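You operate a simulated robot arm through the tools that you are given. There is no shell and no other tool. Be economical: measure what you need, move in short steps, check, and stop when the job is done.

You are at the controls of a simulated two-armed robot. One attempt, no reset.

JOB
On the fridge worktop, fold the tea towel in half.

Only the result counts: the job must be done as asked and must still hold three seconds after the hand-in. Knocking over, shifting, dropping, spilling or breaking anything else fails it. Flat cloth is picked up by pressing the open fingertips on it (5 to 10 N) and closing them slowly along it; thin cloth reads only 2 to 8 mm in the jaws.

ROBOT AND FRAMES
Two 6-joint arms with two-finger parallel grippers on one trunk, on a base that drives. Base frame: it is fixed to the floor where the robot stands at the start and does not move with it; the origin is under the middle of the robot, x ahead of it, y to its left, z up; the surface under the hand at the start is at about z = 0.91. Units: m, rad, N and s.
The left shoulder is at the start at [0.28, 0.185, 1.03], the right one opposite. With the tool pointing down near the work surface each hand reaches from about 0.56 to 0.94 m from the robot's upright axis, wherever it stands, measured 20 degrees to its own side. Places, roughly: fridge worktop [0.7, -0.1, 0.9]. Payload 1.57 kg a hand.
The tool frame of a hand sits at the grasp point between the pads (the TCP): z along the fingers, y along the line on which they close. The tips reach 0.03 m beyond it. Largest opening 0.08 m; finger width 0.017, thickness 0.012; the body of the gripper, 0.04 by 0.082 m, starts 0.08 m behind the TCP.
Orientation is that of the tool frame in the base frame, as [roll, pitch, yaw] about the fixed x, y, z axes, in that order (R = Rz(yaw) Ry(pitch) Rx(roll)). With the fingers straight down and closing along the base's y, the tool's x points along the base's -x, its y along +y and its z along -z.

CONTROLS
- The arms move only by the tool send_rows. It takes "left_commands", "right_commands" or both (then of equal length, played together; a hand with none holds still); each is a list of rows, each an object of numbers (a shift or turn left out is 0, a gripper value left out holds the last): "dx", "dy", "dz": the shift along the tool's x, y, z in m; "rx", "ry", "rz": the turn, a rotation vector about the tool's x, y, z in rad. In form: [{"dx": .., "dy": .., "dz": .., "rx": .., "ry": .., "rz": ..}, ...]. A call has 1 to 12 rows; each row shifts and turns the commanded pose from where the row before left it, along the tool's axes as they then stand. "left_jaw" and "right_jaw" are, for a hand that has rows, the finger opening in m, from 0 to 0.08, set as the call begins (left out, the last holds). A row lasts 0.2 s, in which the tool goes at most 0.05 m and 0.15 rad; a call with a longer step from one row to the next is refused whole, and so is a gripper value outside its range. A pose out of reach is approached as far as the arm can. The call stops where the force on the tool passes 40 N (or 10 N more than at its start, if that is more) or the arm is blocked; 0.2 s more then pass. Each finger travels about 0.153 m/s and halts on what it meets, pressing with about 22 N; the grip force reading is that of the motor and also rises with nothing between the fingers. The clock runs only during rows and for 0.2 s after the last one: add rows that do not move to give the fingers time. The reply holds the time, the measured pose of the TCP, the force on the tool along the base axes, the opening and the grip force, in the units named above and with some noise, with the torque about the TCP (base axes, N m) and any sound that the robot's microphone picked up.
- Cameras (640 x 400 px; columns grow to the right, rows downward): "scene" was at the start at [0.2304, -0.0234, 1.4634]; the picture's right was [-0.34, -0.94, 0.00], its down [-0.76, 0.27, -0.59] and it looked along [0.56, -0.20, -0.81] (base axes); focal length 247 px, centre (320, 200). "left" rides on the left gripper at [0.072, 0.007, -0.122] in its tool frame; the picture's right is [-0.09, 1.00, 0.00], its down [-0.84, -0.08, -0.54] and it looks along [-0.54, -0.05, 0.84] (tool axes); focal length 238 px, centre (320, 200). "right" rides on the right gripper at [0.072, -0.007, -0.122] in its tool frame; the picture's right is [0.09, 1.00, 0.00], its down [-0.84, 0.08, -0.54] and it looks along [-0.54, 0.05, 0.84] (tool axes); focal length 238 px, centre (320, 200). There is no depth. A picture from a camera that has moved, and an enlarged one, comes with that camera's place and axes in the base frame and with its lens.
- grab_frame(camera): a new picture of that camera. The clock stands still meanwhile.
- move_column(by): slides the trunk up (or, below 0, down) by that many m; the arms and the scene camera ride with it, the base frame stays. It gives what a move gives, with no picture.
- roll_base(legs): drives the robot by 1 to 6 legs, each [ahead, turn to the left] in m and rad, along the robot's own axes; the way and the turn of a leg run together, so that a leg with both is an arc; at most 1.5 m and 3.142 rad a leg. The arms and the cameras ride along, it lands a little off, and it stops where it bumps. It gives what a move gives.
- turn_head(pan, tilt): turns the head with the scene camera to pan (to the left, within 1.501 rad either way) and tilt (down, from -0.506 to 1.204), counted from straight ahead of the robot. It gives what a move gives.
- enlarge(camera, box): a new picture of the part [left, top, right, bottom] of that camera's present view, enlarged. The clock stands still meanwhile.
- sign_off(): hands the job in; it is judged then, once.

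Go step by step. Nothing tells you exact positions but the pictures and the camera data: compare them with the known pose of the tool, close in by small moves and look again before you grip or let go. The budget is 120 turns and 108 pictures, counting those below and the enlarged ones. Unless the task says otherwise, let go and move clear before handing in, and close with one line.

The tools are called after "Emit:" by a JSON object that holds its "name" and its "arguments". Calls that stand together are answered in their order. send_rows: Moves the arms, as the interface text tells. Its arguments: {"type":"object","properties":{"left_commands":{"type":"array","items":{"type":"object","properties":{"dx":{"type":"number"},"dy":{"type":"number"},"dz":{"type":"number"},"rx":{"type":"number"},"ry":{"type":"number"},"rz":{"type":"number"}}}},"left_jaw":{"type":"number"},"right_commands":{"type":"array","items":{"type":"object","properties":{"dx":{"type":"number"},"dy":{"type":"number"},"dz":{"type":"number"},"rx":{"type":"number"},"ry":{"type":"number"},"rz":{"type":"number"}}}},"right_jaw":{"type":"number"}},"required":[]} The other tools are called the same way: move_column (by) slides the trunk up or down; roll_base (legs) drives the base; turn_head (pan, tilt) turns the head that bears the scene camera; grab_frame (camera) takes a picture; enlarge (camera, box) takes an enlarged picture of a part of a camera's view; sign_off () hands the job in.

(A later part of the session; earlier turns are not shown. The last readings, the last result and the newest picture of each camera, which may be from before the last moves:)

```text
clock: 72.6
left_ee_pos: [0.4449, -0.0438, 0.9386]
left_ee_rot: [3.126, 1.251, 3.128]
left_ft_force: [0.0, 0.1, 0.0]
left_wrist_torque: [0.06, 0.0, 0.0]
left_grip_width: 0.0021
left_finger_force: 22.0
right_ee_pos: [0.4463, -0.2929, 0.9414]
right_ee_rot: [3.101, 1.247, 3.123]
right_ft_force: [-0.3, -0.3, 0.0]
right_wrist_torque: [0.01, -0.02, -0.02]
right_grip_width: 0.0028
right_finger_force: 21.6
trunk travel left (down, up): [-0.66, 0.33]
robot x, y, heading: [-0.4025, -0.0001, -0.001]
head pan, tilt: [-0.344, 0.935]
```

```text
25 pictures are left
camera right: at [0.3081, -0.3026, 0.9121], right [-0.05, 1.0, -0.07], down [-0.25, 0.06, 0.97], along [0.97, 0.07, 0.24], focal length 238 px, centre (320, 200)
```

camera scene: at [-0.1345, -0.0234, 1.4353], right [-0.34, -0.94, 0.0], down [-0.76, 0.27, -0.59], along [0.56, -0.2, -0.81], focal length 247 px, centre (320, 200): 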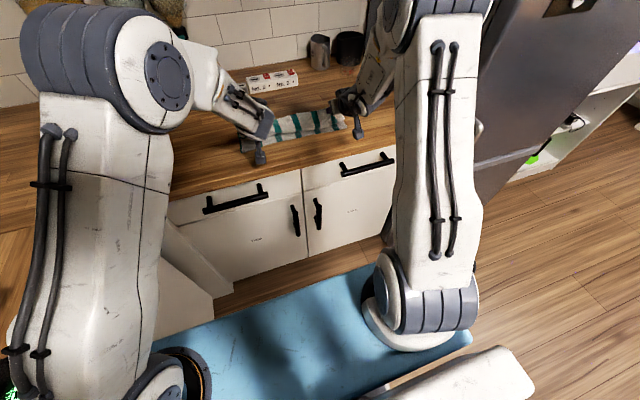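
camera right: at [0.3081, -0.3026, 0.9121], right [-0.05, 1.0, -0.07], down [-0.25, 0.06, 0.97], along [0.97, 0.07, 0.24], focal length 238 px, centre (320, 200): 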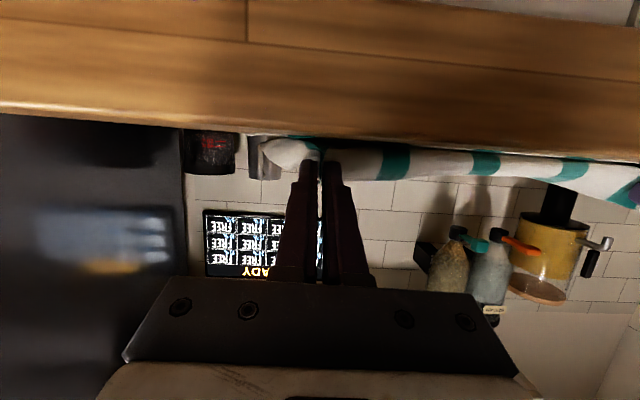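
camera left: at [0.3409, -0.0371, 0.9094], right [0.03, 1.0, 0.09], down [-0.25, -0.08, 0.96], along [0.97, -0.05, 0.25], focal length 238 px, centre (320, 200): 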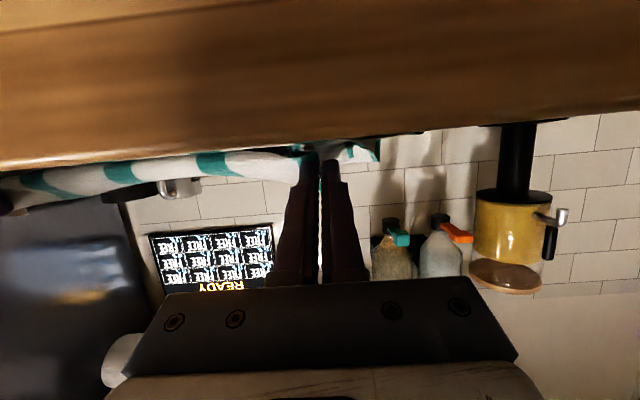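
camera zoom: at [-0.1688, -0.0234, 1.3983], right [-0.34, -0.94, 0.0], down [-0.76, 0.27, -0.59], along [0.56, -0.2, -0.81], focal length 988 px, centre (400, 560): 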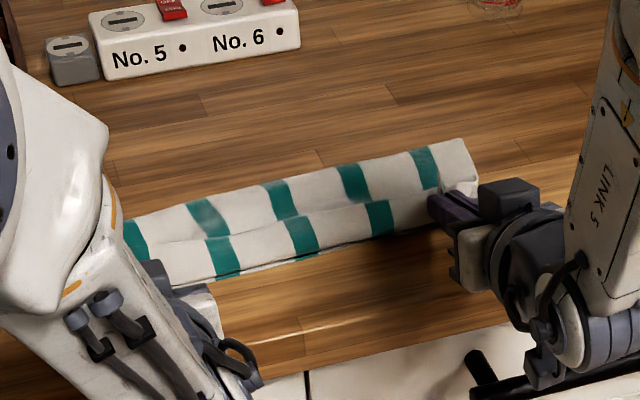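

Pulling further just drags the bulge along: the edge direction at the grips is wrong by too much. I'll unfold the towel flat again and regrip the far edge with the fingers tilted back towards me, so the same arc turns the edge well past vertical.

Emit:
{"name": "move_column", "arguments": {"by": 0.09}}

Emit:
{"name": "roll_base", "arguments": {"legs": [[0.14, 0]]}}

Emit:
{"name": "send_rows", "arguments": {"left_commands": [{"ry": 0.14}, {"ry": 0.14}, {"ry": 0.14}, {"ry": 0.14}, {"ry": 0.14}, {"ry": 0.14}, {"ry": 0.14}, {"ry": 0.14}, {"ry": 0.13}, {}], "right_commands": [{"ry": 0.14}, {"ry": 0.14}, {"ry": 0.14}, {"ry": 0.14}, {"ry": 0.14}, {"ry": 0.14}, {"ry": 0.14}, {"ry": 0.14}, {"ry": 0.13}, {}]}}

Emit:
{"name": "roll_base", "arguments": {"legs": [[0.08, 0]]}}

Emit:
{"name": "grab_frame", "arguments": {"camera": "scene"}}

```text
clock: 73.8
left_ee_pos: [0.4446, -0.0433, 1.0287]
left_ee_rot: [3.127, 1.253, 3.128]
left_ft_force: [-0.4, -0.1, -0.4]
left_wrist_torque: [-0.02, 0.03, 0.02]
left_grip_width: 0.0022
left_finger_force: 21.4
right_ee_pos: [0.4465, -0.2935, 1.031]
right_ee_rot: [3.102, 1.245, 3.122]
right_ft_force: [-0.1, 0.9, -0.1]
right_wrist_torque: [-0.01, 0.02, -0.02]
right_grip_width: 0.0031
right_finger_force: 22.0
trunk travel left (down, up): [-0.75, 0.24]
robot x, y, heading: [-0.3994, 0.0017, -0.001]
head pan, tilt: [-0.344, 0.935]
```

```text
clock: 75.2
left_ee_pos: [0.5873, -0.0439, 1.0298]
left_ee_rot: [3.126, 1.251, 3.126]
left_ft_force: [0.3, 0.4, 0.5]
left_wrist_torque: [0.01, 0.04, 0.01]
left_grip_width: 0.0022
left_finger_force: 21.7
right_ee_pos: [0.5898, -0.294, 1.0315]
right_ee_rot: [3.102, 1.248, 3.122]
right_ft_force: [0.1, -0.5, 0.4]
right_wrist_torque: [-0.01, -0.01, 0.02]
right_grip_width: 0.0029
right_finger_force: 21.5
trunk travel left (down, up): [-0.75, 0.24]
robot x, y, heading: [-0.2588, 0.0022, -0.005]
head pan, tilt: [-0.344, 0.935]
```

```text
clock: 77.4
left_ee_pos: [0.588, -0.046, 1.0281]
left_ee_rot: [3.135, -0.001, 3.14]
left_ft_force: [-0.3, 1.1, -0.6]
left_wrist_torque: [0.02, 0.0, 0.02]
left_grip_width: 0.0023
left_finger_force: 22.5
right_ee_pos: [0.592, -0.2839, 1.0327]
right_ee_rot: [3.095, 0.117, -3.099]
right_ft_force: [0.3, -0.3, 0.3]
right_wrist_torque: [-0.01, 0.02, 0.02]
right_grip_width: 0.0027
right_finger_force: 22.3
right hand out of reach, approached as far as the arm can: row 5
trunk travel left (down, up): [-0.75, 0.24]
robot x, y, heading: [-0.2565, -0.0007, -0.003]
head pan, tilt: [-0.344, 0.935]
```

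```text
clock: 78.4
left_ee_pos: [0.668, -0.0442, 1.0287]
left_ee_rot: [3.137, 0.002, -3.141]
left_ft_force: [-0.9, -1.3, -0.3]
left_wrist_torque: [0.01, -0.08, 0.0]
left_grip_width: 0.0017
left_finger_force: 22.3
right_ee_pos: [0.6712, -0.2849, 1.032]
right_ee_rot: [3.096, 0.119, -3.099]
right_ft_force: [-0.2, -0.1, -0.1]
right_wrist_torque: [-0.05, 0.01, -0.01]
right_grip_width: 0.003
right_finger_force: 21.9
trunk travel left (down, up): [-0.75, 0.24]
robot x, y, heading: [-0.1705, 0.0039, 0.001]
head pan, tilt: [-0.344, 0.935]
```

```text
24 pictures are left
camera scene: at [0.0537, -0.0238, 1.4884], right [-0.34, -0.94, 0.0], down [-0.76, 0.27, -0.59], along [0.56, -0.2, -0.81], focal length 247 px, centre (320, 200)
```

scene: 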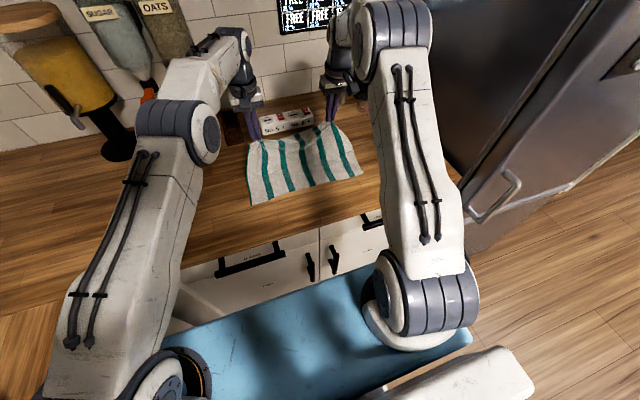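

The towel is opening out well. I'll lower it, move forward a little and lay the far edge flat.

Emit:
{"name": "move_column", "arguments": {"by": -0.055}}

Emit:
{"name": "roll_base", "arguments": {"legs": [[0.03, 0]]}}

Emit:
{"name": "send_rows", "arguments": {"left_commands": [{"dz": 0.01}, {"dz": 0.01}, {}], "right_commands": [{"dz": 0.01, "ry": 0.118}, {"dz": 0.01}, {}]}}

Emit:
{"name": "enlarge", "arguments": {"camera": "scene", "box": [220, 80, 420, 230]}}

```text
clock: 79.4
left_ee_pos: [0.6673, -0.0448, 0.9742]
left_ee_rot: [3.136, 0.002, 3.141]
left_ft_force: [-0.6, -0.3, -0.8]
left_wrist_torque: [-0.05, -0.04, 0.03]
left_grip_width: 0.0022
left_finger_force: 21.6
right_ee_pos: [0.672, -0.2841, 0.9781]
right_ee_rot: [3.096, 0.119, -3.097]
right_ft_force: [0.2, -0.4, 0.9]
right_wrist_torque: [0.01, 0.0, 0.01]
right_grip_width: 0.0029
right_finger_force: 21.9
trunk travel left (down, up): [-0.695, 0.295]
robot x, y, heading: [-0.1763, 0.0008, -0.003]
head pan, tilt: [-0.344, 0.935]
```

```text
clock: 80.2
left_ee_pos: [0.6984, -0.0446, 0.9743]
left_ee_rot: [3.137, 0.001, 3.14]
left_ft_force: [0.2, 0.5, -0.6]
left_wrist_torque: [-0.02, -0.05, 0.02]
left_grip_width: 0.0019
left_finger_force: 22.0
right_ee_pos: [0.7015, -0.2837, 0.9786]
right_ee_rot: [3.097, 0.119, -3.098]
right_ft_force: [0.6, 0.2, 0.0]
right_wrist_torque: [0.01, 0.02, -0.01]
right_grip_width: 0.003
right_finger_force: 22.1
trunk travel left (down, up): [-0.695, 0.295]
robot x, y, heading: [-0.1424, 0.001, -0.005]
head pan, tilt: [-0.344, 0.935]
```

```text
clock: 81.0
left_ee_pos: [0.6995, -0.0443, 0.9534]
left_ee_rot: [3.137, 0.0, 3.141]
left_ft_force: [0.8, 0.0, 0.3]
left_wrist_torque: [-0.02, 0.0, 0.01]
left_grip_width: 0.0019
left_finger_force: 22.3
right_ee_pos: [0.7039, -0.2834, 0.9573]
right_ee_rot: [3.096, -0.001, -3.093]
right_ft_force: [-0.5, -0.2, 0.2]
right_wrist_torque: [0.03, -0.01, 0.0]
right_grip_width: 0.0031
right_finger_force: 22.0
trunk travel left (down, up): [-0.695, 0.295]
robot x, y, heading: [-0.1477, -0.0002, -0.003]
head pan, tilt: [-0.344, 0.935]
```

```text
2.67 times, centred on (320, 155) of scene
camera zoom: at [0.0847, -0.0239, 1.4333], right [-0.34, -0.94, 0.0], down [-0.76, 0.27, -0.59], along [0.56, -0.2, -0.81], focal length 659 px, centre (320, 320)
```

zoom: 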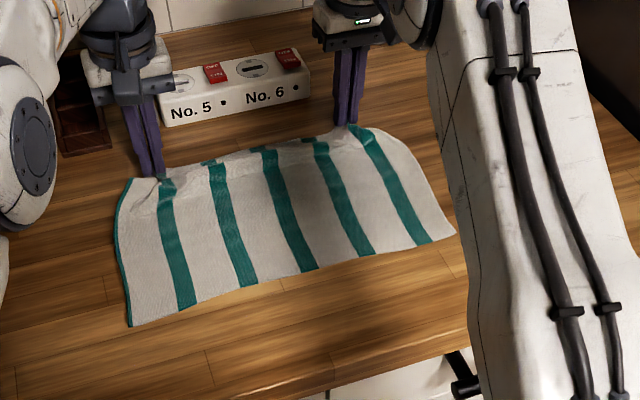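

The towel is flat again. I'll set the edge down, open the jaws, lift a little, and bring the base closer for the new grip.

Emit:
{"name": "send_rows", "arguments": {"left_commands": [{"dz": 0.005}, {"dz": 0.004}, {}], "right_commands": [{"dz": 0.006}, {"dz": 0.006}, {}]}}

Emit:
{"name": "send_rows", "arguments": {"left_commands": [{}, {}, {"dz": -0.01}, {"dz": -0.02}, {"dz": -0.03}, {"dz": -0.04}, {}], "right_commands": [{}, {}, {"dz": -0.01}, {"dz": -0.02}, {"dz": -0.03}, {"dz": -0.04}, {}], "left_jaw": 0.03, "right_jaw": 0.03}}

Emit:
{"name": "roll_base", "arguments": {"legs": [[0.1, 0]]}}

Emit:
{"name": "send_rows", "arguments": {"left_commands": [{"dx": 0.025, "ry": 0.14}, {"dx": 0.025, "ry": 0.14}, {"dx": 0.025, "ry": 0.14}, {"ry": 0.14}, {"ry": 0.14}, {}], "right_commands": [{"dx": 0.025, "ry": 0.14, "rx": 0.045}, {"dx": 0.025, "ry": 0.14, "rz": -0.04}, {"dx": 0.025, "ry": 0.14}, {"ry": 0.14}, {"ry": 0.14}, {}]}}

Emit:
{"name": "grab_frame", "arguments": {"camera": "left"}}

Emit:
{"name": "grab_frame", "arguments": {"camera": "right"}}

```text
clock: 81.8
left_ee_pos: [0.6982, -0.0448, 0.9448]
left_ee_rot: [3.137, 0.0, 3.14]
left_ft_force: [0.1, 0.0, 0.3]
left_wrist_torque: [-0.02, 0.01, 0.03]
left_grip_width: 0.0019
left_finger_force: 21.8
right_ee_pos: [0.7035, -0.2827, 0.9461]
right_ee_rot: [3.095, 0.001, -3.094]
right_ft_force: [-0.4, -0.3, -0.2]
right_wrist_torque: [-0.02, -0.01, 0.02]
right_grip_width: 0.0032
right_finger_force: 21.5
trunk travel left (down, up): [-0.695, 0.295]
robot x, y, heading: [-0.1464, -0.0005, -0.002]
head pan, tilt: [-0.344, 0.935]
```

```text
clock: 83.4
left_ee_pos: [0.6904, -0.0423, 1.0427]
left_ee_rot: [3.138, -0.002, 3.141]
left_ft_force: [0.3, 0.2, 0.3]
left_wrist_torque: [0.01, -0.02, 0.01]
left_grip_width: 0.0299
left_finger_force: 0.1
left hand out of reach, approached as far as the arm can: row 6
right_ee_pos: [0.7024, -0.2868, 1.0467]
right_ee_rot: [3.097, 0.0, -3.094]
right_ft_force: [0.6, -0.2, 0.1]
right_wrist_torque: [0.0, -0.02, 0.03]
right_grip_width: 0.03
right_finger_force: 0.1
trunk travel left (down, up): [-0.695, 0.295]
robot x, y, heading: [-0.1446, 0.0014, 0.003]
head pan, tilt: [-0.344, 0.935]
```

```text
clock: 84.6
left_ee_pos: [0.7925, -0.0428, 1.0427]
left_ee_rot: [3.137, 0.003, 3.141]
left_ft_force: [0.1, 0.0, -0.7]
left_wrist_torque: [0.0, -0.02, -0.02]
left_grip_width: 0.0299
left_finger_force: 0.0
right_ee_pos: [0.803, -0.2872, 1.0464]
right_ee_rot: [3.097, 0.002, -3.092]
right_ft_force: [-0.3, 0.2, 0.0]
right_wrist_torque: [-0.01, 0.01, -0.01]
right_grip_width: 0.03
right_finger_force: 0.0
trunk travel left (down, up): [-0.695, 0.295]
robot x, y, heading: [-0.0444, 0.0013, -0.0]
head pan, tilt: [-0.344, 0.935]
```

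```text
clock: 86.0
left_ee_pos: [0.6508, -0.0204, 1.0267]
left_ee_rot: [3.136, -0.698, -3.136]
left_ft_force: [-0.2, -0.9, -0.1]
left_wrist_torque: [-0.04, 0.0, -0.02]
left_grip_width: 0.0298
left_finger_force: 0.0
left hand out of reach, approached as far as the arm can: row 1, 2, 3, 4, 5
right_ee_pos: [0.6758, -0.2867, 1.0315]
right_ee_rot: [3.129, -0.697, -3.043]
right_ft_force: [1.3, 0.0, 0.1]
right_wrist_torque: [0.02, 0.03, 0.0]
right_grip_width: 0.0298
right_finger_force: 0.0
right hand out of reach, approached as far as the arm can: row 4, 5
trunk travel left (down, up): [-0.695, 0.295]
robot x, y, heading: [-0.0474, -0.0005, -0.002]
head pan, tilt: [-0.344, 0.935]
```

```text
22 pictures are left
camera left: at [0.6743, -0.0138, 1.1661], right [0.07, 1.0, -0.06], down [0.99, -0.08, -0.12], along [-0.13, -0.05, -0.99], focal length 238 px, centre (320, 200)
```

left: 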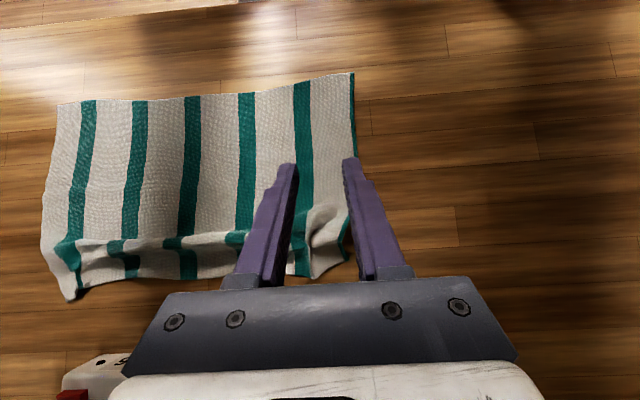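

```text
21 pictures are left
camera right: at [0.6992, -0.2923, 1.1717], right [-0.16, 0.98, 0.07], down [0.98, 0.17, -0.12], along [-0.13, 0.05, -0.99], focal length 238 px, centre (320, 200)
```

right: 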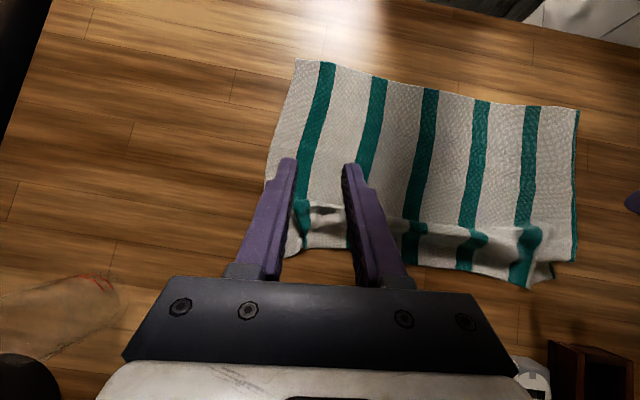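

The towel is flat with its far edge at x ≈ 0.71–0.73, and both hands are tilted 40° back towards me. I'll move the base 4.5 cm closer and lower the tips to just above that edge.

Emit:
{"name": "roll_base", "arguments": {"legs": [[0.045, 0]]}}

Emit:
{"name": "send_rows", "arguments": {"left_commands": [{"dx": -0.0128, "dy": -0.003, "dz": 0.0081}, {"dx": -0.0128, "dy": -0.003, "dz": 0.0081}, {"dx": -0.0128, "dy": -0.003, "dz": 0.0081}, {"dx": -0.0128, "dy": -0.003, "dz": 0.0081}, {"dx": -0.0128, "dy": -0.003, "dz": 0.0081}, {}], "right_commands": [{"dx": -0.0097, "dy": 0.0014, "dz": 0.0118, "rx": -0.063, "rz": 0.075}, {"dx": -0.0097, "dy": 0.0014, "dz": 0.0118}, {"dx": -0.0097, "dy": 0.0014, "dz": 0.0118}, {"dx": -0.0097, "dy": 0.0014, "dz": 0.0118}, {"dx": -0.0097, "dy": 0.0014, "dz": 0.0118}, {}]}}

Emit:
{"name": "grab_frame", "arguments": {"camera": "left"}}

Emit:
{"name": "grab_frame", "arguments": {"camera": "right"}}

```text
clock: 86.9
left_ee_pos: [0.6976, -0.0219, 1.0265]
left_ee_rot: [3.137, -0.696, -3.137]
left_ft_force: [0.4, 0.2, -0.7]
left_wrist_torque: [-0.02, -0.01, -0.01]
left_grip_width: 0.0299
left_finger_force: 0.0
right_ee_pos: [0.721, -0.2862, 1.0317]
right_ee_rot: [3.133, -0.695, -3.044]
right_ft_force: [-0.1, 0.4, 0.4]
right_wrist_torque: [-0.03, -0.04, 0.0]
right_grip_width: 0.0301
right_finger_force: 0.1
trunk travel left (down, up): [-0.695, 0.295]
robot x, y, heading: [0.0051, 0.0005, 0.0]
head pan, tilt: [-0.344, 0.935]
```

```text
clock: 88.3
left_ee_pos: [0.717, -0.0356, 0.9531]
left_ee_rot: [3.137, -0.693, -3.137]
left_ft_force: [0.5, 0.2, 0.0]
left_wrist_torque: [-0.01, 0.0, -0.01]
left_grip_width: 0.0299
left_finger_force: 0.0
left hand out of reach, approached as far as the arm can: row 5
right_ee_pos: [0.719, -0.2792, 0.9546]
right_ee_rot: [3.133, -0.696, 3.141]
right_ft_force: [0.2, 0.6, -0.7]
right_wrist_torque: [0.0, -0.02, -0.03]
right_grip_width: 0.0299
right_finger_force: 0.0
trunk travel left (down, up): [-0.695, 0.295]
robot x, y, heading: [0.0018, -0.0037, -0.005]
head pan, tilt: [-0.344, 0.935]
```

```text
20 pictures are left
camera left: at [0.7381, -0.0268, 1.0927], right [0.07, 1.0, -0.06], down [0.99, -0.08, -0.12], along [-0.12, -0.05, -0.99], focal length 238 px, centre (320, 200)
```

left: 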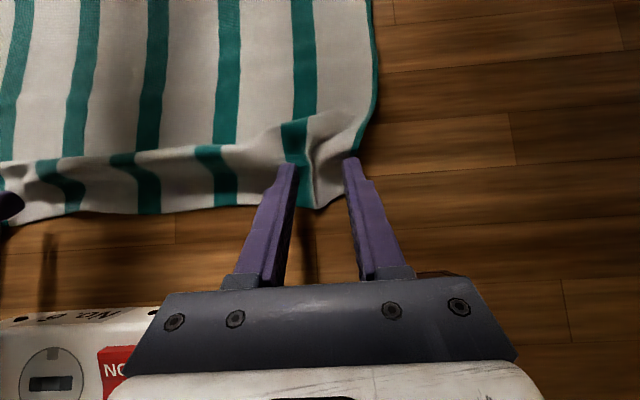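

```text
19 pictures are left
camera right: at [0.7429, -0.2875, 1.095], right [-0.06, 1.0, 0.07], down [0.99, 0.07, -0.12], along [-0.12, 0.06, -0.99], focal length 238 px, centre (320, 200)
```

right: 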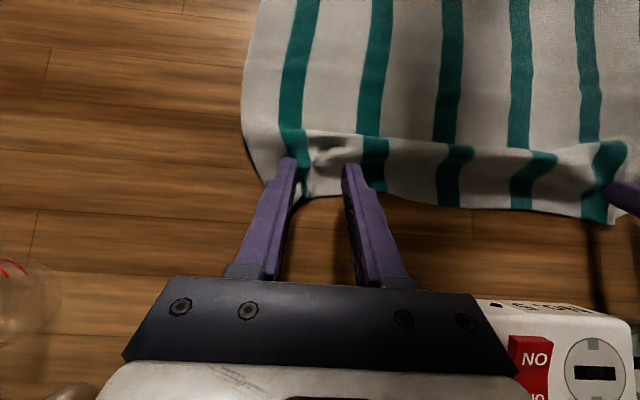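

Edges are at x ≈ 0.72 and the contact points about 1.5 cm inside. I'll shift both hands slightly inwards and lower to contact.

Emit:
{"name": "send_rows", "arguments": {"left_commands": [{"dy": -0.008}, {"dx": -0.0026, "dz": 0.0031}, {"dx": -0.0026, "dz": 0.0031}, {"dx": -0.0013, "dz": 0.0015}, {}], "right_commands": [{"dy": 0.004}, {"dx": -0.0026, "dz": 0.0031}, {"dx": -0.0026, "dz": 0.0031}, {"dx": -0.0013, "dz": 0.0015}, {}]}}

Emit:
{"name": "send_rows", "arguments": {"left_commands": [{"dx": -0.0013, "dz": 0.0015}, {}], "right_commands": [{"dx": -0.0013, "dz": 0.0015}, {}]}}

```text
clock: 89.5
left_ee_pos: [0.7143, -0.0411, 0.9424]
left_ee_rot: [3.138, -0.696, -3.137]
left_ft_force: [0.3, 0.0, 0.0]
left_wrist_torque: [0.0, -0.01, -0.02]
left_grip_width: 0.0302
left_finger_force: 0.1
left hand out of reach, approached as far as the arm can: row 1
right_ee_pos: [0.7196, -0.2749, 0.9459]
right_ee_rot: [3.132, -0.698, 3.14]
right_ft_force: [0.2, -0.1, -0.5]
right_wrist_torque: [0.0, -0.01, 0.0]
right_grip_width: 0.0302
right_finger_force: 0.0
trunk travel left (down, up): [-0.695, 0.295]
robot x, y, heading: [0.0024, 0.0003, 0.003]
head pan, tilt: [-0.344, 0.935]
```

```text
clock: 90.1
left_ee_pos: [0.7135, -0.04, 0.9414]
left_ee_rot: [3.136, -0.698, -3.139]
left_ft_force: [-0.3, -0.8, -0.4]
left_wrist_torque: [-0.01, -0.04, -0.01]
left_grip_width: 0.0301
left_finger_force: 0.0
right_ee_pos: [0.7205, -0.2744, 0.9434]
right_ee_rot: [3.131, -0.696, 3.141]
right_ft_force: [0.5, -0.1, -0.8]
right_wrist_torque: [0.0, -0.02, 0.01]
right_grip_width: 0.0302
right_finger_force: 0.1
trunk travel left (down, up): [-0.695, 0.295]
robot x, y, heading: [0.0029, 0.0004, 0.0]
head pan, tilt: [-0.344, 0.935]
```

Emit:
{"name": "send_rows", "arguments": {"left_commands": [{"dx": -0.0013, "dz": 0.0015}, {}], "right_commands": [{"dx": -0.0013, "dz": 0.0015}, {"dx": -0.0007, "dz": 0.0008}]}}

Emit:
{"name": "send_rows", "arguments": {"left_commands": [{"dx": -0.0007, "dz": 0.0008}, {}], "right_commands": [{"dx": -0.0007, "dz": 0.0008}, {}]}}

```text
clock: 90.7
left_ee_pos: [0.7123, -0.0406, 0.9401]
left_ee_rot: [3.136, -0.694, -3.138]
left_ft_force: [1.0, 0.5, 4.5]
left_wrist_torque: [0.02, 0.04, 0.02]
left_grip_width: 0.03
left_finger_force: 0.1
right_ee_pos: [0.7209, -0.2748, 0.9409]
right_ee_rot: [3.132, -0.693, -3.142]
right_ft_force: [-0.5, -0.2, -0.3]
right_wrist_torque: [-0.03, 0.02, -0.04]
right_grip_width: 0.0301
right_finger_force: 0.0
trunk travel left (down, up): [-0.695, 0.295]
robot x, y, heading: [0.0029, 0.0013, -0.006]
head pan, tilt: [-0.344, 0.935]
```

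```text
clock: 91.3
left_ee_pos: [0.7137, -0.0409, 0.9387]
left_ee_rot: [3.138, -0.694, -3.138]
left_ft_force: [2.0, 0.1, 16.4]
left_wrist_torque: [-0.04, 0.17, -0.01]
left_grip_width: 0.03
left_finger_force: 0.0
right_ee_pos: [0.7205, -0.274, 0.9387]
right_ee_rot: [3.13, -0.696, 3.141]
right_ft_force: [-0.1, 0.1, 1.0]
right_wrist_torque: [-0.02, 0.03, -0.01]
right_grip_width: 0.03
right_finger_force: 0.0
trunk travel left (down, up): [-0.695, 0.295]
robot x, y, heading: [0.0023, 0.0009, 0.005]
head pan, tilt: [-0.344, 0.935]
```

The left hand presses at 16 N, a little too hard, and the right has only just touched. I'll balance them and start closing.

Emit:
{"name": "send_rows", "arguments": {"left_commands": [{"dx": 0.0003, "dz": -0.0004}, {}], "right_commands": [{"dx": -0.001, "dz": 0.0012}, {}], "left_jaw": 0.025, "right_jaw": 0.026}}

Emit:
{"name": "send_rows", "arguments": {"left_commands": [{}], "right_commands": [{}], "left_jaw": 0.018, "right_jaw": 0.02}}

```text
clock: 91.9
left_ee_pos: [0.7124, -0.0408, 0.9393]
left_ee_rot: [3.136, -0.695, -3.137]
left_ft_force: [0.9, 0.0, 14.3]
left_wrist_torque: [-0.04, 0.19, 0.03]
left_grip_width: 0.0228
left_finger_force: 0.1
right_ee_pos: [0.7196, -0.2744, 0.94]
right_ee_rot: [3.13, -0.696, -3.14]
right_ft_force: [0.9, 0.7, 12.9]
right_wrist_torque: [-0.07, 0.13, -0.01]
right_grip_width: 0.0256
right_finger_force: 0.1
trunk travel left (down, up): [-0.695, 0.295]
robot x, y, heading: [0.0018, 0.0005, -0.005]
head pan, tilt: [-0.344, 0.935]
```

```text
clock: 92.3
left_ee_pos: [0.7128, -0.0412, 0.9394]
left_ee_rot: [3.135, -0.696, -3.138]
left_ft_force: [0.5, -2.0, 13.7]
left_wrist_torque: [0.0, 0.15, 0.02]
left_grip_width: 0.0168
left_finger_force: 0.1
right_ee_pos: [0.7198, -0.2744, 0.9397]
right_ee_rot: [3.131, -0.695, 3.141]
right_ft_force: [1.4, 1.4, 17.5]
right_wrist_torque: [-0.04, 0.2, -0.01]
right_grip_width: 0.0182
right_finger_force: 0.0
trunk travel left (down, up): [-0.695, 0.295]
robot x, y, heading: [0.0012, 0.0013, -0.009]
head pan, tilt: [-0.344, 0.935]
```

Emit:
{"name": "send_rows", "arguments": {"left_commands": [{}], "right_commands": [{"dx": 0.0002, "dz": -0.0003}], "left_jaw": 0.011, "right_jaw": 0.012}}

Emit:
{"name": "send_rows", "arguments": {"left_commands": [{}], "right_commands": [{}], "left_jaw": 0.005, "right_jaw": 0.006}}

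Emit:
{"name": "send_rows", "arguments": {"left_commands": [{}, {}, {}], "right_commands": [{}, {}, {}], "left_jaw": 0.0, "right_jaw": 0.0}}

Emit:
{"name": "send_rows", "arguments": {"left_commands": [{"dx": 0.0039, "dz": -0.0046, "dy": -0.001}, {"dx": 0.0052, "dz": -0.0061, "dy": -0.001}, {"dx": 0.0052, "dz": -0.0061}, {"dx": 0.0052, "dz": -0.0061}, {}], "right_commands": [{"dx": 0.0039, "dz": -0.0046, "dy": 0.001}, {"dx": 0.0052, "dz": -0.0061, "dy": 0.001}, {"dx": 0.0052, "dz": -0.0061}, {"dx": 0.0052, "dz": -0.0061}, {}]}}

Emit:
{"name": "grab_frame", "arguments": {"camera": "left"}}

Emit:
{"name": "grab_frame", "arguments": {"camera": "right"}}

```text
clock: 92.7
left_ee_pos: [0.7121, -0.0401, 0.9404]
left_ee_rot: [3.138, -0.694, -3.139]
left_ft_force: [0.8, -3.5, 13.3]
left_wrist_torque: [-0.07, 0.18, 0.04]
left_grip_width: 0.0106
left_finger_force: 0.1
right_ee_pos: [0.7202, -0.2739, 0.9402]
right_ee_rot: [3.13, -0.696, -3.141]
right_ft_force: [0.4, 2.7, 17.3]
right_wrist_torque: [0.01, 0.22, -0.01]
right_grip_width: 0.0121
right_finger_force: 0.1
trunk travel left (down, up): [-0.695, 0.295]
robot x, y, heading: [-0.0027, -0.0005, -0.003]
head pan, tilt: [-0.344, 0.935]
```

```text
clock: 93.1
left_ee_pos: [0.7127, -0.0413, 0.9405]
left_ee_rot: [3.14, -0.695, -3.138]
left_ft_force: [0.2, -4.3, 12.5]
left_wrist_torque: [-0.12, 0.13, 0.05]
left_grip_width: 0.0065
left_finger_force: 0.7
right_ee_pos: [0.7199, -0.2735, 0.9403]
right_ee_rot: [3.129, -0.695, 3.141]
right_ft_force: [-0.5, 5.2, 18.9]
right_wrist_torque: [0.1, 0.23, -0.01]
right_grip_width: 0.0063
right_finger_force: 0.4
trunk travel left (down, up): [-0.695, 0.295]
robot x, y, heading: [-0.0003, -0.0043, 0.0]
head pan, tilt: [-0.344, 0.935]
```

```text
clock: 93.9
left_ee_pos: [0.7136, -0.0409, 0.9389]
left_ee_rot: [3.137, -0.694, -3.139]
left_ft_force: [-0.9, -7.9, 11.6]
left_wrist_torque: [-0.19, 0.16, 0.09]
left_grip_width: 0.0028
left_finger_force: 21.8
right_ee_pos: [0.7191, -0.275, 0.9401]
right_ee_rot: [3.129, -0.695, 3.141]
right_ft_force: [-1.0, 9.2, 19.3]
right_wrist_torque: [0.23, 0.24, -0.14]
right_grip_width: 0.0026
right_finger_force: 21.5
trunk travel left (down, up): [-0.695, 0.295]
robot x, y, heading: [0.0028, 0.0001, -0.001]
head pan, tilt: [-0.344, 0.935]
```

```text
clock: 95.1
left_ee_pos: [0.7099, -0.0417, 0.9686]
left_ee_rot: [3.139, -0.694, -3.137]
left_ft_force: [0.0, -5.8, -0.2]
left_wrist_torque: [-0.15, -0.03, 0.07]
left_grip_width: 0.0023
left_finger_force: 21.9
left hand out of reach, approached as far as the arm can: row 4
right_ee_pos: [0.7213, -0.2724, 0.9681]
right_ee_rot: [3.131, -0.696, 3.141]
right_ft_force: [0.1, 5.5, -0.2]
right_wrist_torque: [0.14, 0.03, -0.07]
right_grip_width: 0.0025
right_finger_force: 22.3
trunk travel left (down, up): [-0.695, 0.295]
robot x, y, heading: [-0.0005, -0.005, -0.003]
head pan, tilt: [-0.344, 0.935]
```

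```text
18 pictures are left
camera left: at [0.7319, -0.0354, 1.1076], right [0.07, 1.0, -0.06], down [0.99, -0.08, -0.12], along [-0.12, -0.05, -0.99], focal length 238 px, centre (320, 200)
```

left: 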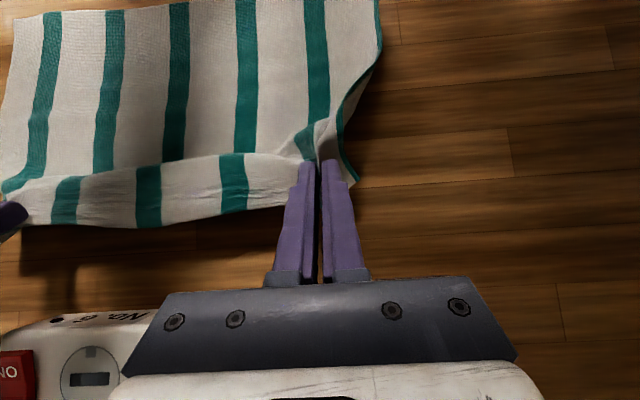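

```text
17 pictures are left
camera right: at [0.7436, -0.2815, 1.1084], right [-0.06, 1.0, 0.07], down [0.99, 0.07, -0.12], along [-0.12, 0.06, -0.99], focal length 238 px, centre (320, 200)
```

right: 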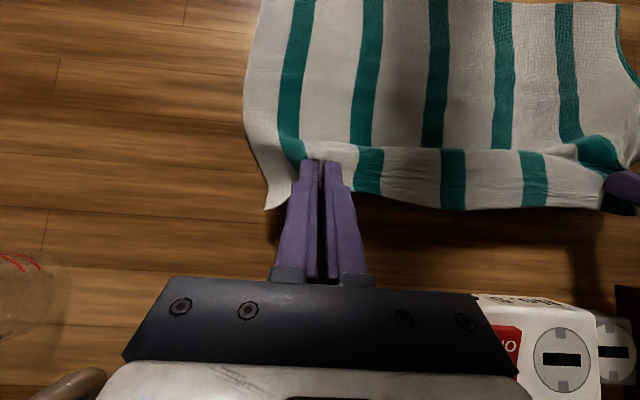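

Both grips hold at the new angle. I'll ease the sideways pull, lift along the arc with base and trunk, then rotate the fingers forward about the pinch points.

Emit:
{"name": "send_rows", "arguments": {"left_commands": [{"dy": -0.003}, {}], "right_commands": [{"dy": 0.002}, {}]}}

Emit:
{"name": "roll_base", "arguments": {"legs": [[-0.035, 0]]}}

Emit:
{"name": "move_column", "arguments": {"by": 0.035}}

Emit:
{"name": "roll_base", "arguments": {"legs": [[-0.04, 0]]}}

Emit:
{"name": "move_column", "arguments": {"by": 0.025}}

Emit:
{"name": "send_rows", "arguments": {"left_commands": [{"dx": 0.0019, "dz": 0.0036, "ry": -0.145}, {"dx": 0.0024, "dz": 0.0033, "ry": -0.145}, {"dx": 0.0029, "dz": 0.0029, "ry": -0.145}, {"dx": 0.0033, "dz": 0.0024, "ry": -0.145}, {"dx": 0.0036, "dz": 0.002, "ry": -0.145}, {"dx": 0.0038, "dz": 0.0014, "ry": -0.145}, {}], "right_commands": [{"dx": 0.0019, "dz": 0.0036, "ry": -0.145}, {"dx": 0.0024, "dz": 0.0033, "ry": -0.145}, {"dx": 0.0029, "dz": 0.0029, "ry": -0.145}, {"dx": 0.0033, "dz": 0.0024, "ry": -0.145}, {"dx": 0.0036, "dz": 0.002, "ry": -0.145}, {"dx": 0.0038, "dz": 0.0014, "ry": -0.145}, {}]}}

Emit:
{"name": "grab_frame", "arguments": {"camera": "scene"}}

```text
clock: 95.7
left_ee_pos: [0.7098, -0.0452, 0.9671]
left_ee_rot: [3.137, -0.693, -3.135]
left_ft_force: [0.0, -2.3, -0.3]
left_wrist_torque: [-0.04, 0.0, -0.01]
left_grip_width: 0.0023
left_finger_force: 22.3
right_ee_pos: [0.721, -0.2709, 0.9688]
right_ee_rot: [3.131, -0.695, 3.14]
right_ft_force: [-0.2, 2.3, -0.1]
right_wrist_torque: [0.02, 0.0, -0.03]
right_grip_width: 0.0026
right_finger_force: 21.8
trunk travel left (down, up): [-0.695, 0.295]
robot x, y, heading: [0.0011, 0.0, 0.001]
head pan, tilt: [-0.344, 0.935]
```

```text
clock: 96.5
left_ee_pos: [0.6746, -0.0448, 0.9679]
left_ee_rot: [3.139, -0.692, -3.138]
left_ft_force: [0.1, -2.0, -0.8]
left_wrist_torque: [0.0, -0.01, -0.01]
left_grip_width: 0.0022
left_finger_force: 21.7
right_ee_pos: [0.6842, -0.271, 0.9685]
right_ee_rot: [3.132, -0.696, -3.141]
right_ft_force: [0.3, 1.4, -1.9]
right_wrist_torque: [0.05, 0.03, -0.05]
right_grip_width: 0.0023
right_finger_force: 22.3
trunk travel left (down, up): [-0.695, 0.295]
robot x, y, heading: [-0.0362, -0.0003, 0.002]
head pan, tilt: [-0.344, 0.935]
```

```text
clock: 97.3
left_ee_pos: [0.6737, -0.0452, 1.0021]
left_ee_rot: [3.139, -0.693, -3.138]
left_ft_force: [0.5, -1.6, 0.1]
left_wrist_torque: [-0.02, -0.03, 0.04]
left_grip_width: 0.0024
left_finger_force: 21.8
right_ee_pos: [0.6856, -0.2723, 1.0034]
right_ee_rot: [3.129, -0.696, 3.141]
right_ft_force: [0.0, 0.9, -1.1]
right_wrist_torque: [0.03, 0.04, -0.06]
right_grip_width: 0.0024
right_finger_force: 22.1
trunk travel left (down, up): [-0.73, 0.26]
robot x, y, heading: [-0.0366, -0.0021, -0.002]
head pan, tilt: [-0.344, 0.935]
```

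```text
clock: 98.2
left_ee_pos: [0.6341, -0.0444, 1.0025]
left_ee_rot: [3.138, -0.693, -3.138]
left_ft_force: [0.1, -2.5, -0.2]
left_wrist_torque: [-0.05, 0.06, 0.05]
left_grip_width: 0.0023
left_finger_force: 22.0
right_ee_pos: [0.6457, -0.2703, 1.0027]
right_ee_rot: [3.13, -0.695, -3.141]
right_ft_force: [0.8, 2.3, -0.3]
right_wrist_torque: [0.05, 0.03, -0.05]
right_grip_width: 0.0025
right_finger_force: 21.5
trunk travel left (down, up): [-0.73, 0.26]
robot x, y, heading: [-0.0757, 0.0008, -0.002]
head pan, tilt: [-0.344, 0.935]
```

```text
clock: 98.9
left_ee_pos: [0.6339, -0.0445, 1.027]
left_ee_rot: [3.138, -0.692, -3.138]
left_ft_force: [0.2, -1.8, -0.3]
left_wrist_torque: [-0.04, 0.01, 0.02]
left_grip_width: 0.0025
left_finger_force: 22.0
right_ee_pos: [0.645, -0.2711, 1.0291]
right_ee_rot: [3.13, -0.696, 3.141]
right_ft_force: [-0.7, 1.4, 0.5]
right_wrist_torque: [0.03, 0.0, -0.05]
right_grip_width: 0.0025
right_finger_force: 22.4
trunk travel left (down, up): [-0.755, 0.235]
robot x, y, heading: [-0.0744, 0.0014, -0.001]
head pan, tilt: [-0.344, 0.935]
```

```text
clock: 100.5
left_ee_pos: [0.6111, -0.0443, 1.02]
left_ee_rot: [3.14, 0.177, -3.141]
left_ft_force: [0.4, -1.4, -0.1]
left_wrist_torque: [0.01, -0.01, -0.04]
left_grip_width: 0.0024
left_finger_force: 21.7
right_ee_pos: [0.6214, -0.2712, 1.0196]
right_ee_rot: [3.133, 0.177, 3.133]
right_ft_force: [-0.7, 1.6, 0.5]
right_wrist_torque: [0.02, -0.02, 0.0]
right_grip_width: 0.0026
right_finger_force: 21.8
trunk travel left (down, up): [-0.755, 0.235]
robot x, y, heading: [-0.0744, 0.0003, 0.006]
head pan, tilt: [-0.344, 0.935]
```

```text
16 pictures are left
camera scene: at [0.1544, -0.0241, 1.4934], right [-0.34, -0.94, 0.0], down [-0.76, 0.27, -0.59], along [0.56, -0.2, -0.81], focal length 247 px, centre (320, 200)
```

scene: 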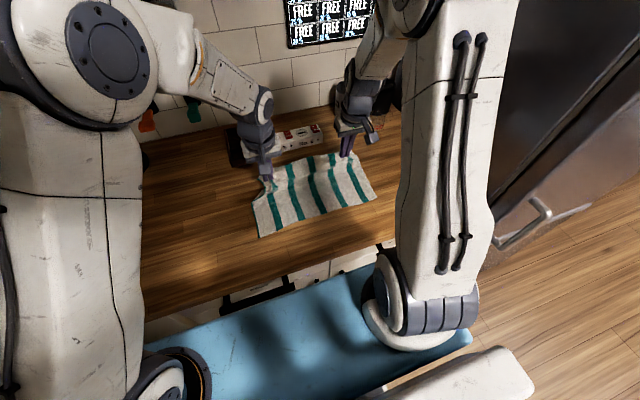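

The towel's near edge is now at x ≈ 0.505, so the fold line should be near 0.62. I'll extend the arms while backing the base, keeping the grips about where they are.

Emit:
{"name": "send_rows", "arguments": {"left_commands": [{"dx": -0.0099, "dz": 0.0018}, {"dx": -0.0099, "dz": 0.0018}, {"dx": -0.0099, "dz": 0.0018}, {"dx": -0.0099, "dz": 0.0018}, {}], "right_commands": [{"dx": -0.0099, "dz": 0.0018}, {"dx": -0.0099, "dz": 0.0018}, {"dx": -0.0099, "dz": 0.0018}, {"dx": -0.0099, "dz": 0.0018}, {}]}}

Emit:
{"name": "roll_base", "arguments": {"legs": [[-0.045, 0]]}}

Emit:
{"name": "send_rows", "arguments": {"left_commands": [{"dx": -0.0099, "dz": 0.0018}, {"dx": -0.0099, "dz": 0.0018}, {"dx": -0.0099, "dz": 0.0018}, {"dx": -0.0099, "dz": 0.0018}, {}], "right_commands": [{"dx": -0.0099, "dz": 0.0018}, {"dx": -0.0099, "dz": 0.0018}, {"dx": -0.0099, "dz": 0.0018}, {"dx": -0.0099, "dz": 0.0018}, {}]}}

Emit:
{"name": "roll_base", "arguments": {"legs": [[-0.045, 0]]}}

Emit:
{"name": "send_rows", "arguments": {"left_commands": [{"dx": -0.0099, "dz": 0.0018}, {"dx": -0.0099, "dz": 0.0018}, {"dx": -0.0099, "dz": 0.0018}, {"dx": -0.0099, "dz": 0.0018}, {}], "right_commands": [{"dx": -0.0099, "dz": 0.0018}, {"dx": -0.0099, "dz": 0.0018}, {"dx": -0.0099, "dz": 0.0018}, {"dx": -0.0099, "dz": 0.0018}, {}]}}

Emit:
{"name": "roll_base", "arguments": {"legs": [[-0.045, 0]]}}

```text
clock: 101.7
left_ee_pos: [0.6514, -0.0441, 1.019]
left_ee_rot: [3.137, 0.176, -3.14]
left_ft_force: [-0.1, -2.5, -0.3]
left_wrist_torque: [-0.04, 0.02, -0.04]
left_grip_width: 0.0024
left_finger_force: 22.0
right_ee_pos: [0.6623, -0.2697, 1.0189]
right_ee_rot: [3.133, 0.174, 3.132]
right_ft_force: [-0.6, 2.0, -0.9]
right_wrist_torque: [0.03, 0.04, 0.03]
right_grip_width: 0.0024
right_finger_force: 22.3
trunk travel left (down, up): [-0.755, 0.235]
robot x, y, heading: [-0.0756, -0.0006, -0.004]
head pan, tilt: [-0.344, 0.935]
```

```text
clock: 102.6
left_ee_pos: [0.6078, -0.0434, 1.0181]
left_ee_rot: [3.138, 0.175, -3.139]
left_ft_force: [0.9, -1.8, -0.6]
left_wrist_torque: [-0.05, 0.02, -0.01]
left_grip_width: 0.0025
left_finger_force: 22.1
right_ee_pos: [0.6175, -0.2707, 1.0196]
right_ee_rot: [3.132, 0.174, 3.133]
right_ft_force: [-0.7, 1.8, 0.0]
right_wrist_torque: [0.07, 0.02, 0.05]
right_grip_width: 0.0024
right_finger_force: 22.0
trunk travel left (down, up): [-0.755, 0.235]
robot x, y, heading: [-0.1231, 0.0007, -0.001]
head pan, tilt: [-0.344, 0.935]
```

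```text
clock: 103.8
left_ee_pos: [0.6467, -0.045, 1.0193]
left_ee_rot: [3.139, 0.175, 3.141]
left_ft_force: [0.3, -1.8, -0.2]
left_wrist_torque: [-0.01, 0.0, -0.04]
left_grip_width: 0.0022
left_finger_force: 22.2
right_ee_pos: [0.6572, -0.271, 1.0193]
right_ee_rot: [3.132, 0.175, 3.132]
right_ft_force: [0.2, 1.1, -0.6]
right_wrist_torque: [0.08, 0.03, 0.0]
right_grip_width: 0.0025
right_finger_force: 22.2
trunk travel left (down, up): [-0.755, 0.235]
robot x, y, heading: [-0.1193, -0.0019, -0.003]
head pan, tilt: [-0.344, 0.935]
```

```text
clock: 104.7
left_ee_pos: [0.6018, -0.0438, 1.0179]
left_ee_rot: [3.14, 0.177, -3.139]
left_ft_force: [0.1, -1.7, -0.5]
left_wrist_torque: [-0.04, -0.01, -0.03]
left_grip_width: 0.0025
left_finger_force: 21.5
right_ee_pos: [0.6132, -0.2714, 1.0189]
right_ee_rot: [3.131, 0.172, 3.133]
right_ft_force: [-0.2, 1.0, -0.1]
right_wrist_torque: [0.07, -0.01, 0.05]
right_grip_width: 0.003
right_finger_force: 22.4
trunk travel left (down, up): [-0.755, 0.235]
robot x, y, heading: [-0.1683, 0.0003, -0.0]
head pan, tilt: [-0.344, 0.935]
```

```text
clock: 105.9
left_ee_pos: [0.6418, -0.0438, 1.0179]
left_ee_rot: [3.139, 0.177, -3.139]
left_ft_force: [0.4, -2.6, 0.3]
left_wrist_torque: [-0.05, 0.0, -0.04]
left_grip_width: 0.0025
left_finger_force: 21.9
right_ee_pos: [0.6528, -0.2707, 1.0183]
right_ee_rot: [3.132, 0.175, 3.133]
right_ft_force: [0.1, 2.7, 0.1]
right_wrist_torque: [0.12, -0.01, 0.03]
right_grip_width: 0.0026
right_finger_force: 22.2
trunk travel left (down, up): [-0.755, 0.235]
robot x, y, heading: [-0.1697, 0.0003, -0.002]
head pan, tilt: [-0.344, 0.935]
```

```text
clock: 106.8
left_ee_pos: [0.5961, -0.0427, 1.0182]
left_ee_rot: [3.14, 0.176, 3.141]
left_ft_force: [0.7, -2.4, -0.1]
left_wrist_torque: [-0.06, 0.03, -0.01]
left_grip_width: 0.0025
left_finger_force: 22.1
right_ee_pos: [0.6062, -0.27, 1.019]
right_ee_rot: [3.134, 0.174, 3.132]
right_ft_force: [0.4, 2.4, -0.6]
right_wrist_torque: [0.07, 0.01, 0.06]
right_grip_width: 0.0026
right_finger_force: 22.2
trunk travel left (down, up): [-0.755, 0.235]
robot x, y, heading: [-0.2116, 0.0012, -0.003]
head pan, tilt: [-0.344, 0.935]
```

Now I'll tilt forward to 0.9 rad, extend once more, and tilt to 1.2.

Emit:
{"name": "send_rows", "arguments": {"left_commands": [{"dx": 0.004, "dz": 0.0009, "ry": -0.145}, {"dx": 0.0041, "dz": 0.0002, "ry": -0.145}, {"dx": 0.0041, "dz": -0.0004, "ry": -0.145}, {"dx": 0.004, "dz": -0.001, "ry": -0.145}, {"dx": 0.0038, "dz": -0.0015, "ry": -0.145}, {}], "right_commands": [{"dx": 0.004, "dz": 0.0009, "ry": -0.145}, {"dx": 0.0041, "dz": 0.0002, "ry": -0.145}, {"dx": 0.0041, "dz": -0.0004, "ry": -0.145}, {"dx": 0.004, "dz": -0.001, "ry": -0.145}, {"dx": 0.0038, "dz": -0.0015, "ry": -0.145}, {}]}}

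Emit:
{"name": "send_rows", "arguments": {"left_commands": [{"dx": -0.0062, "dz": 0.0078}, {"dx": -0.0062, "dz": 0.0078}, {"dx": -0.0062, "dz": 0.0078}, {"dx": -0.0062, "dz": 0.0078}, {}], "right_commands": [{"dx": -0.0062, "dz": 0.0078}, {"dx": -0.0062, "dz": 0.0078}, {"dx": -0.0062, "dz": 0.0078}, {"dx": -0.0062, "dz": 0.0078}, {}]}}

Emit:
{"name": "roll_base", "arguments": {"legs": [[-0.04, 0]]}}

Emit:
{"name": "send_rows", "arguments": {"left_commands": [{"dx": -0.0062, "dz": 0.0078}, {"dx": -0.0062, "dz": 0.0078}, {"dx": -0.0062, "dz": 0.0078}, {"dx": -0.0031, "dz": 0.0039}, {}], "right_commands": [{"dx": -0.0062, "dz": 0.0078}, {"dx": -0.0062, "dz": 0.0078}, {"dx": -0.0062, "dz": 0.0078}, {"dx": -0.0031, "dz": 0.0039}, {}]}}

Emit:
{"name": "send_rows", "arguments": {"left_commands": [{"dx": 0.0023, "ry": -0.08}, {"dx": 0.0023, "ry": -0.07}, {}], "right_commands": [{"dx": 0.0023, "ry": -0.08}, {"dx": 0.0023, "ry": -0.07}, {}]}}

Emit:
{"name": "send_rows", "arguments": {"left_commands": [{"dx": 0.0023, "ry": -0.08}, {"dx": 0.0023, "ry": -0.07}, {}], "right_commands": [{"dx": 0.0023, "ry": -0.08}, {"dx": 0.0023, "ry": -0.07}, {}]}}

Emit:
{"name": "grab_frame", "arguments": {"camera": "left"}}

Emit:
{"name": "enlarge", "arguments": {"camera": "scene", "box": [220, 70, 400, 205]}}

```text
clock: 108.2
left_ee_pos: [0.5768, -0.0438, 1.011]
left_ee_rot: [3.138, 0.901, -3.142]
left_ft_force: [0.2, -0.9, -0.5]
left_wrist_torque: [0.0, -0.01, 0.0]
left_grip_width: 0.0024
left_finger_force: 22.3
right_ee_pos: [0.5885, -0.2583, 1.0108]
right_ee_rot: [3.065, 0.792, 3.113]
right_ft_force: [-0.2, 0.4, -0.5]
right_wrist_torque: [0.01, 0.03, 0.03]
right_grip_width: 0.0022
right_finger_force: 21.1
right hand out of reach, approached as far as the arm can: row 4
trunk travel left (down, up): [-0.755, 0.235]
robot x, y, heading: [-0.209, 0.0016, -0.003]
head pan, tilt: [-0.344, 0.935]
```

```text
clock: 109.4
left_ee_pos: [0.6164, -0.0437, 1.0108]
left_ee_rot: [3.14, 0.903, 3.138]
left_ft_force: [-0.4, -0.6, 0.6]
left_wrist_torque: [0.0, 0.0, 0.01]
left_grip_width: 0.0023
left_finger_force: 22.0
right_ee_pos: [0.6275, -0.2584, 1.0079]
right_ee_rot: [3.064, 0.791, 3.111]
right_ft_force: [0.2, -0.5, -0.1]
right_wrist_torque: [0.0, 0.03, 0.03]
right_grip_width: 0.0022
right_finger_force: 22.1
trunk travel left (down, up): [-0.755, 0.235]
robot x, y, heading: [-0.2134, -0.0007, 0.0]
head pan, tilt: [-0.344, 0.935]
```

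```text
clock: 110.3
left_ee_pos: [0.5775, -0.0433, 1.0105]
left_ee_rot: [3.138, 0.902, 3.14]
left_ft_force: [0.1, -0.4, 0.1]
left_wrist_torque: [0.01, -0.01, -0.01]
left_grip_width: 0.0026
left_finger_force: 22.3
right_ee_pos: [0.5881, -0.2582, 1.0057]
right_ee_rot: [3.064, 0.791, 3.111]
right_ft_force: [0.3, 0.1, 0.5]
right_wrist_torque: [-0.02, -0.04, 0.05]
right_grip_width: 0.0023
right_finger_force: 21.9
trunk travel left (down, up): [-0.755, 0.235]
robot x, y, heading: [-0.2542, 0.0008, -0.002]
head pan, tilt: [-0.344, 0.935]
```

```text
clock: 111.5
left_ee_pos: [0.6117, -0.0434, 1.0122]
left_ee_rot: [3.138, 0.902, 3.14]
left_ft_force: [0.6, -0.1, 1.0]
left_wrist_torque: [-0.01, -0.02, -0.01]
left_grip_width: 0.0024
left_finger_force: 22.2
right_ee_pos: [0.6231, -0.2567, 1.0024]
right_ee_rot: [3.066, 0.79, 3.11]
right_ft_force: [0.3, 0.5, -0.3]
right_wrist_torque: [0.0, 0.03, 0.02]
right_grip_width: 0.0022
right_finger_force: 21.9
trunk travel left (down, up): [-0.755, 0.235]
robot x, y, heading: [-0.2545, -0.0018, 0.0]
head pan, tilt: [-0.344, 0.935]
```

```text
clock: 112.3
left_ee_pos: [0.609, -0.0442, 1.0084]
left_ee_rot: [3.136, 1.055, 3.139]
left_ft_force: [-0.6, -0.1, -0.2]
left_wrist_torque: [0.04, -0.02, 0.02]
left_grip_width: 0.0025
left_finger_force: 21.9
right_ee_pos: [0.6192, -0.2571, 0.9989]
right_ee_rot: [3.051, 0.94, 3.091]
right_ft_force: [0.0, 0.1, -0.1]
right_wrist_torque: [-0.01, 0.03, 0.04]
right_grip_width: 0.0022
right_finger_force: 22.0
trunk travel left (down, up): [-0.755, 0.235]
robot x, y, heading: [-0.2547, -0.0034, -0.001]
head pan, tilt: [-0.344, 0.935]
```

```text
clock: 113.1
left_ee_pos: [0.6068, -0.043, 1.0041]
left_ee_rot: [3.135, 1.203, 3.137]
left_ft_force: [-0.3, -0.3, 0.2]
left_wrist_torque: [0.0, -0.03, 0.03]
left_grip_width: 0.0021
left_finger_force: 22.1
right_ee_pos: [0.6178, -0.2564, 0.9957]
right_ee_rot: [3.025, 1.09, 3.061]
right_ft_force: [-0.3, -0.2, -0.8]
right_wrist_torque: [-0.03, 0.03, 0.03]
right_grip_width: 0.0021
right_finger_force: 21.9
trunk travel left (down, up): [-0.755, 0.235]
robot x, y, heading: [-0.2519, -0.0011, -0.003]
head pan, tilt: [-0.344, 0.935]
```

```text
15 pictures are left
camera left: at [0.4668, -0.0363, 0.9802], right [0.03, 1.0, 0.09], down [-0.2, -0.08, 0.98], along [0.98, -0.05, 0.2], focal length 238 px, centre (320, 200)
```

left: 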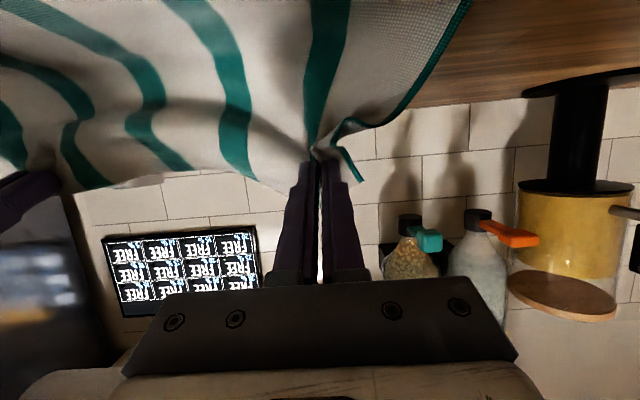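

```text
2.96 times, centred on (310, 138) of scene
camera zoom: at [-0.0207, -0.0237, 1.4933], right [-0.34, -0.94, 0.0], down [-0.76, 0.27, -0.59], along [0.56, -0.2, -0.81], focal length 732 px, centre (350, 385)
```

zoom: 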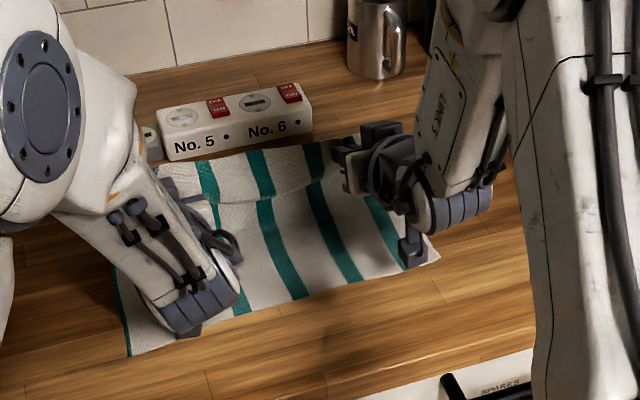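

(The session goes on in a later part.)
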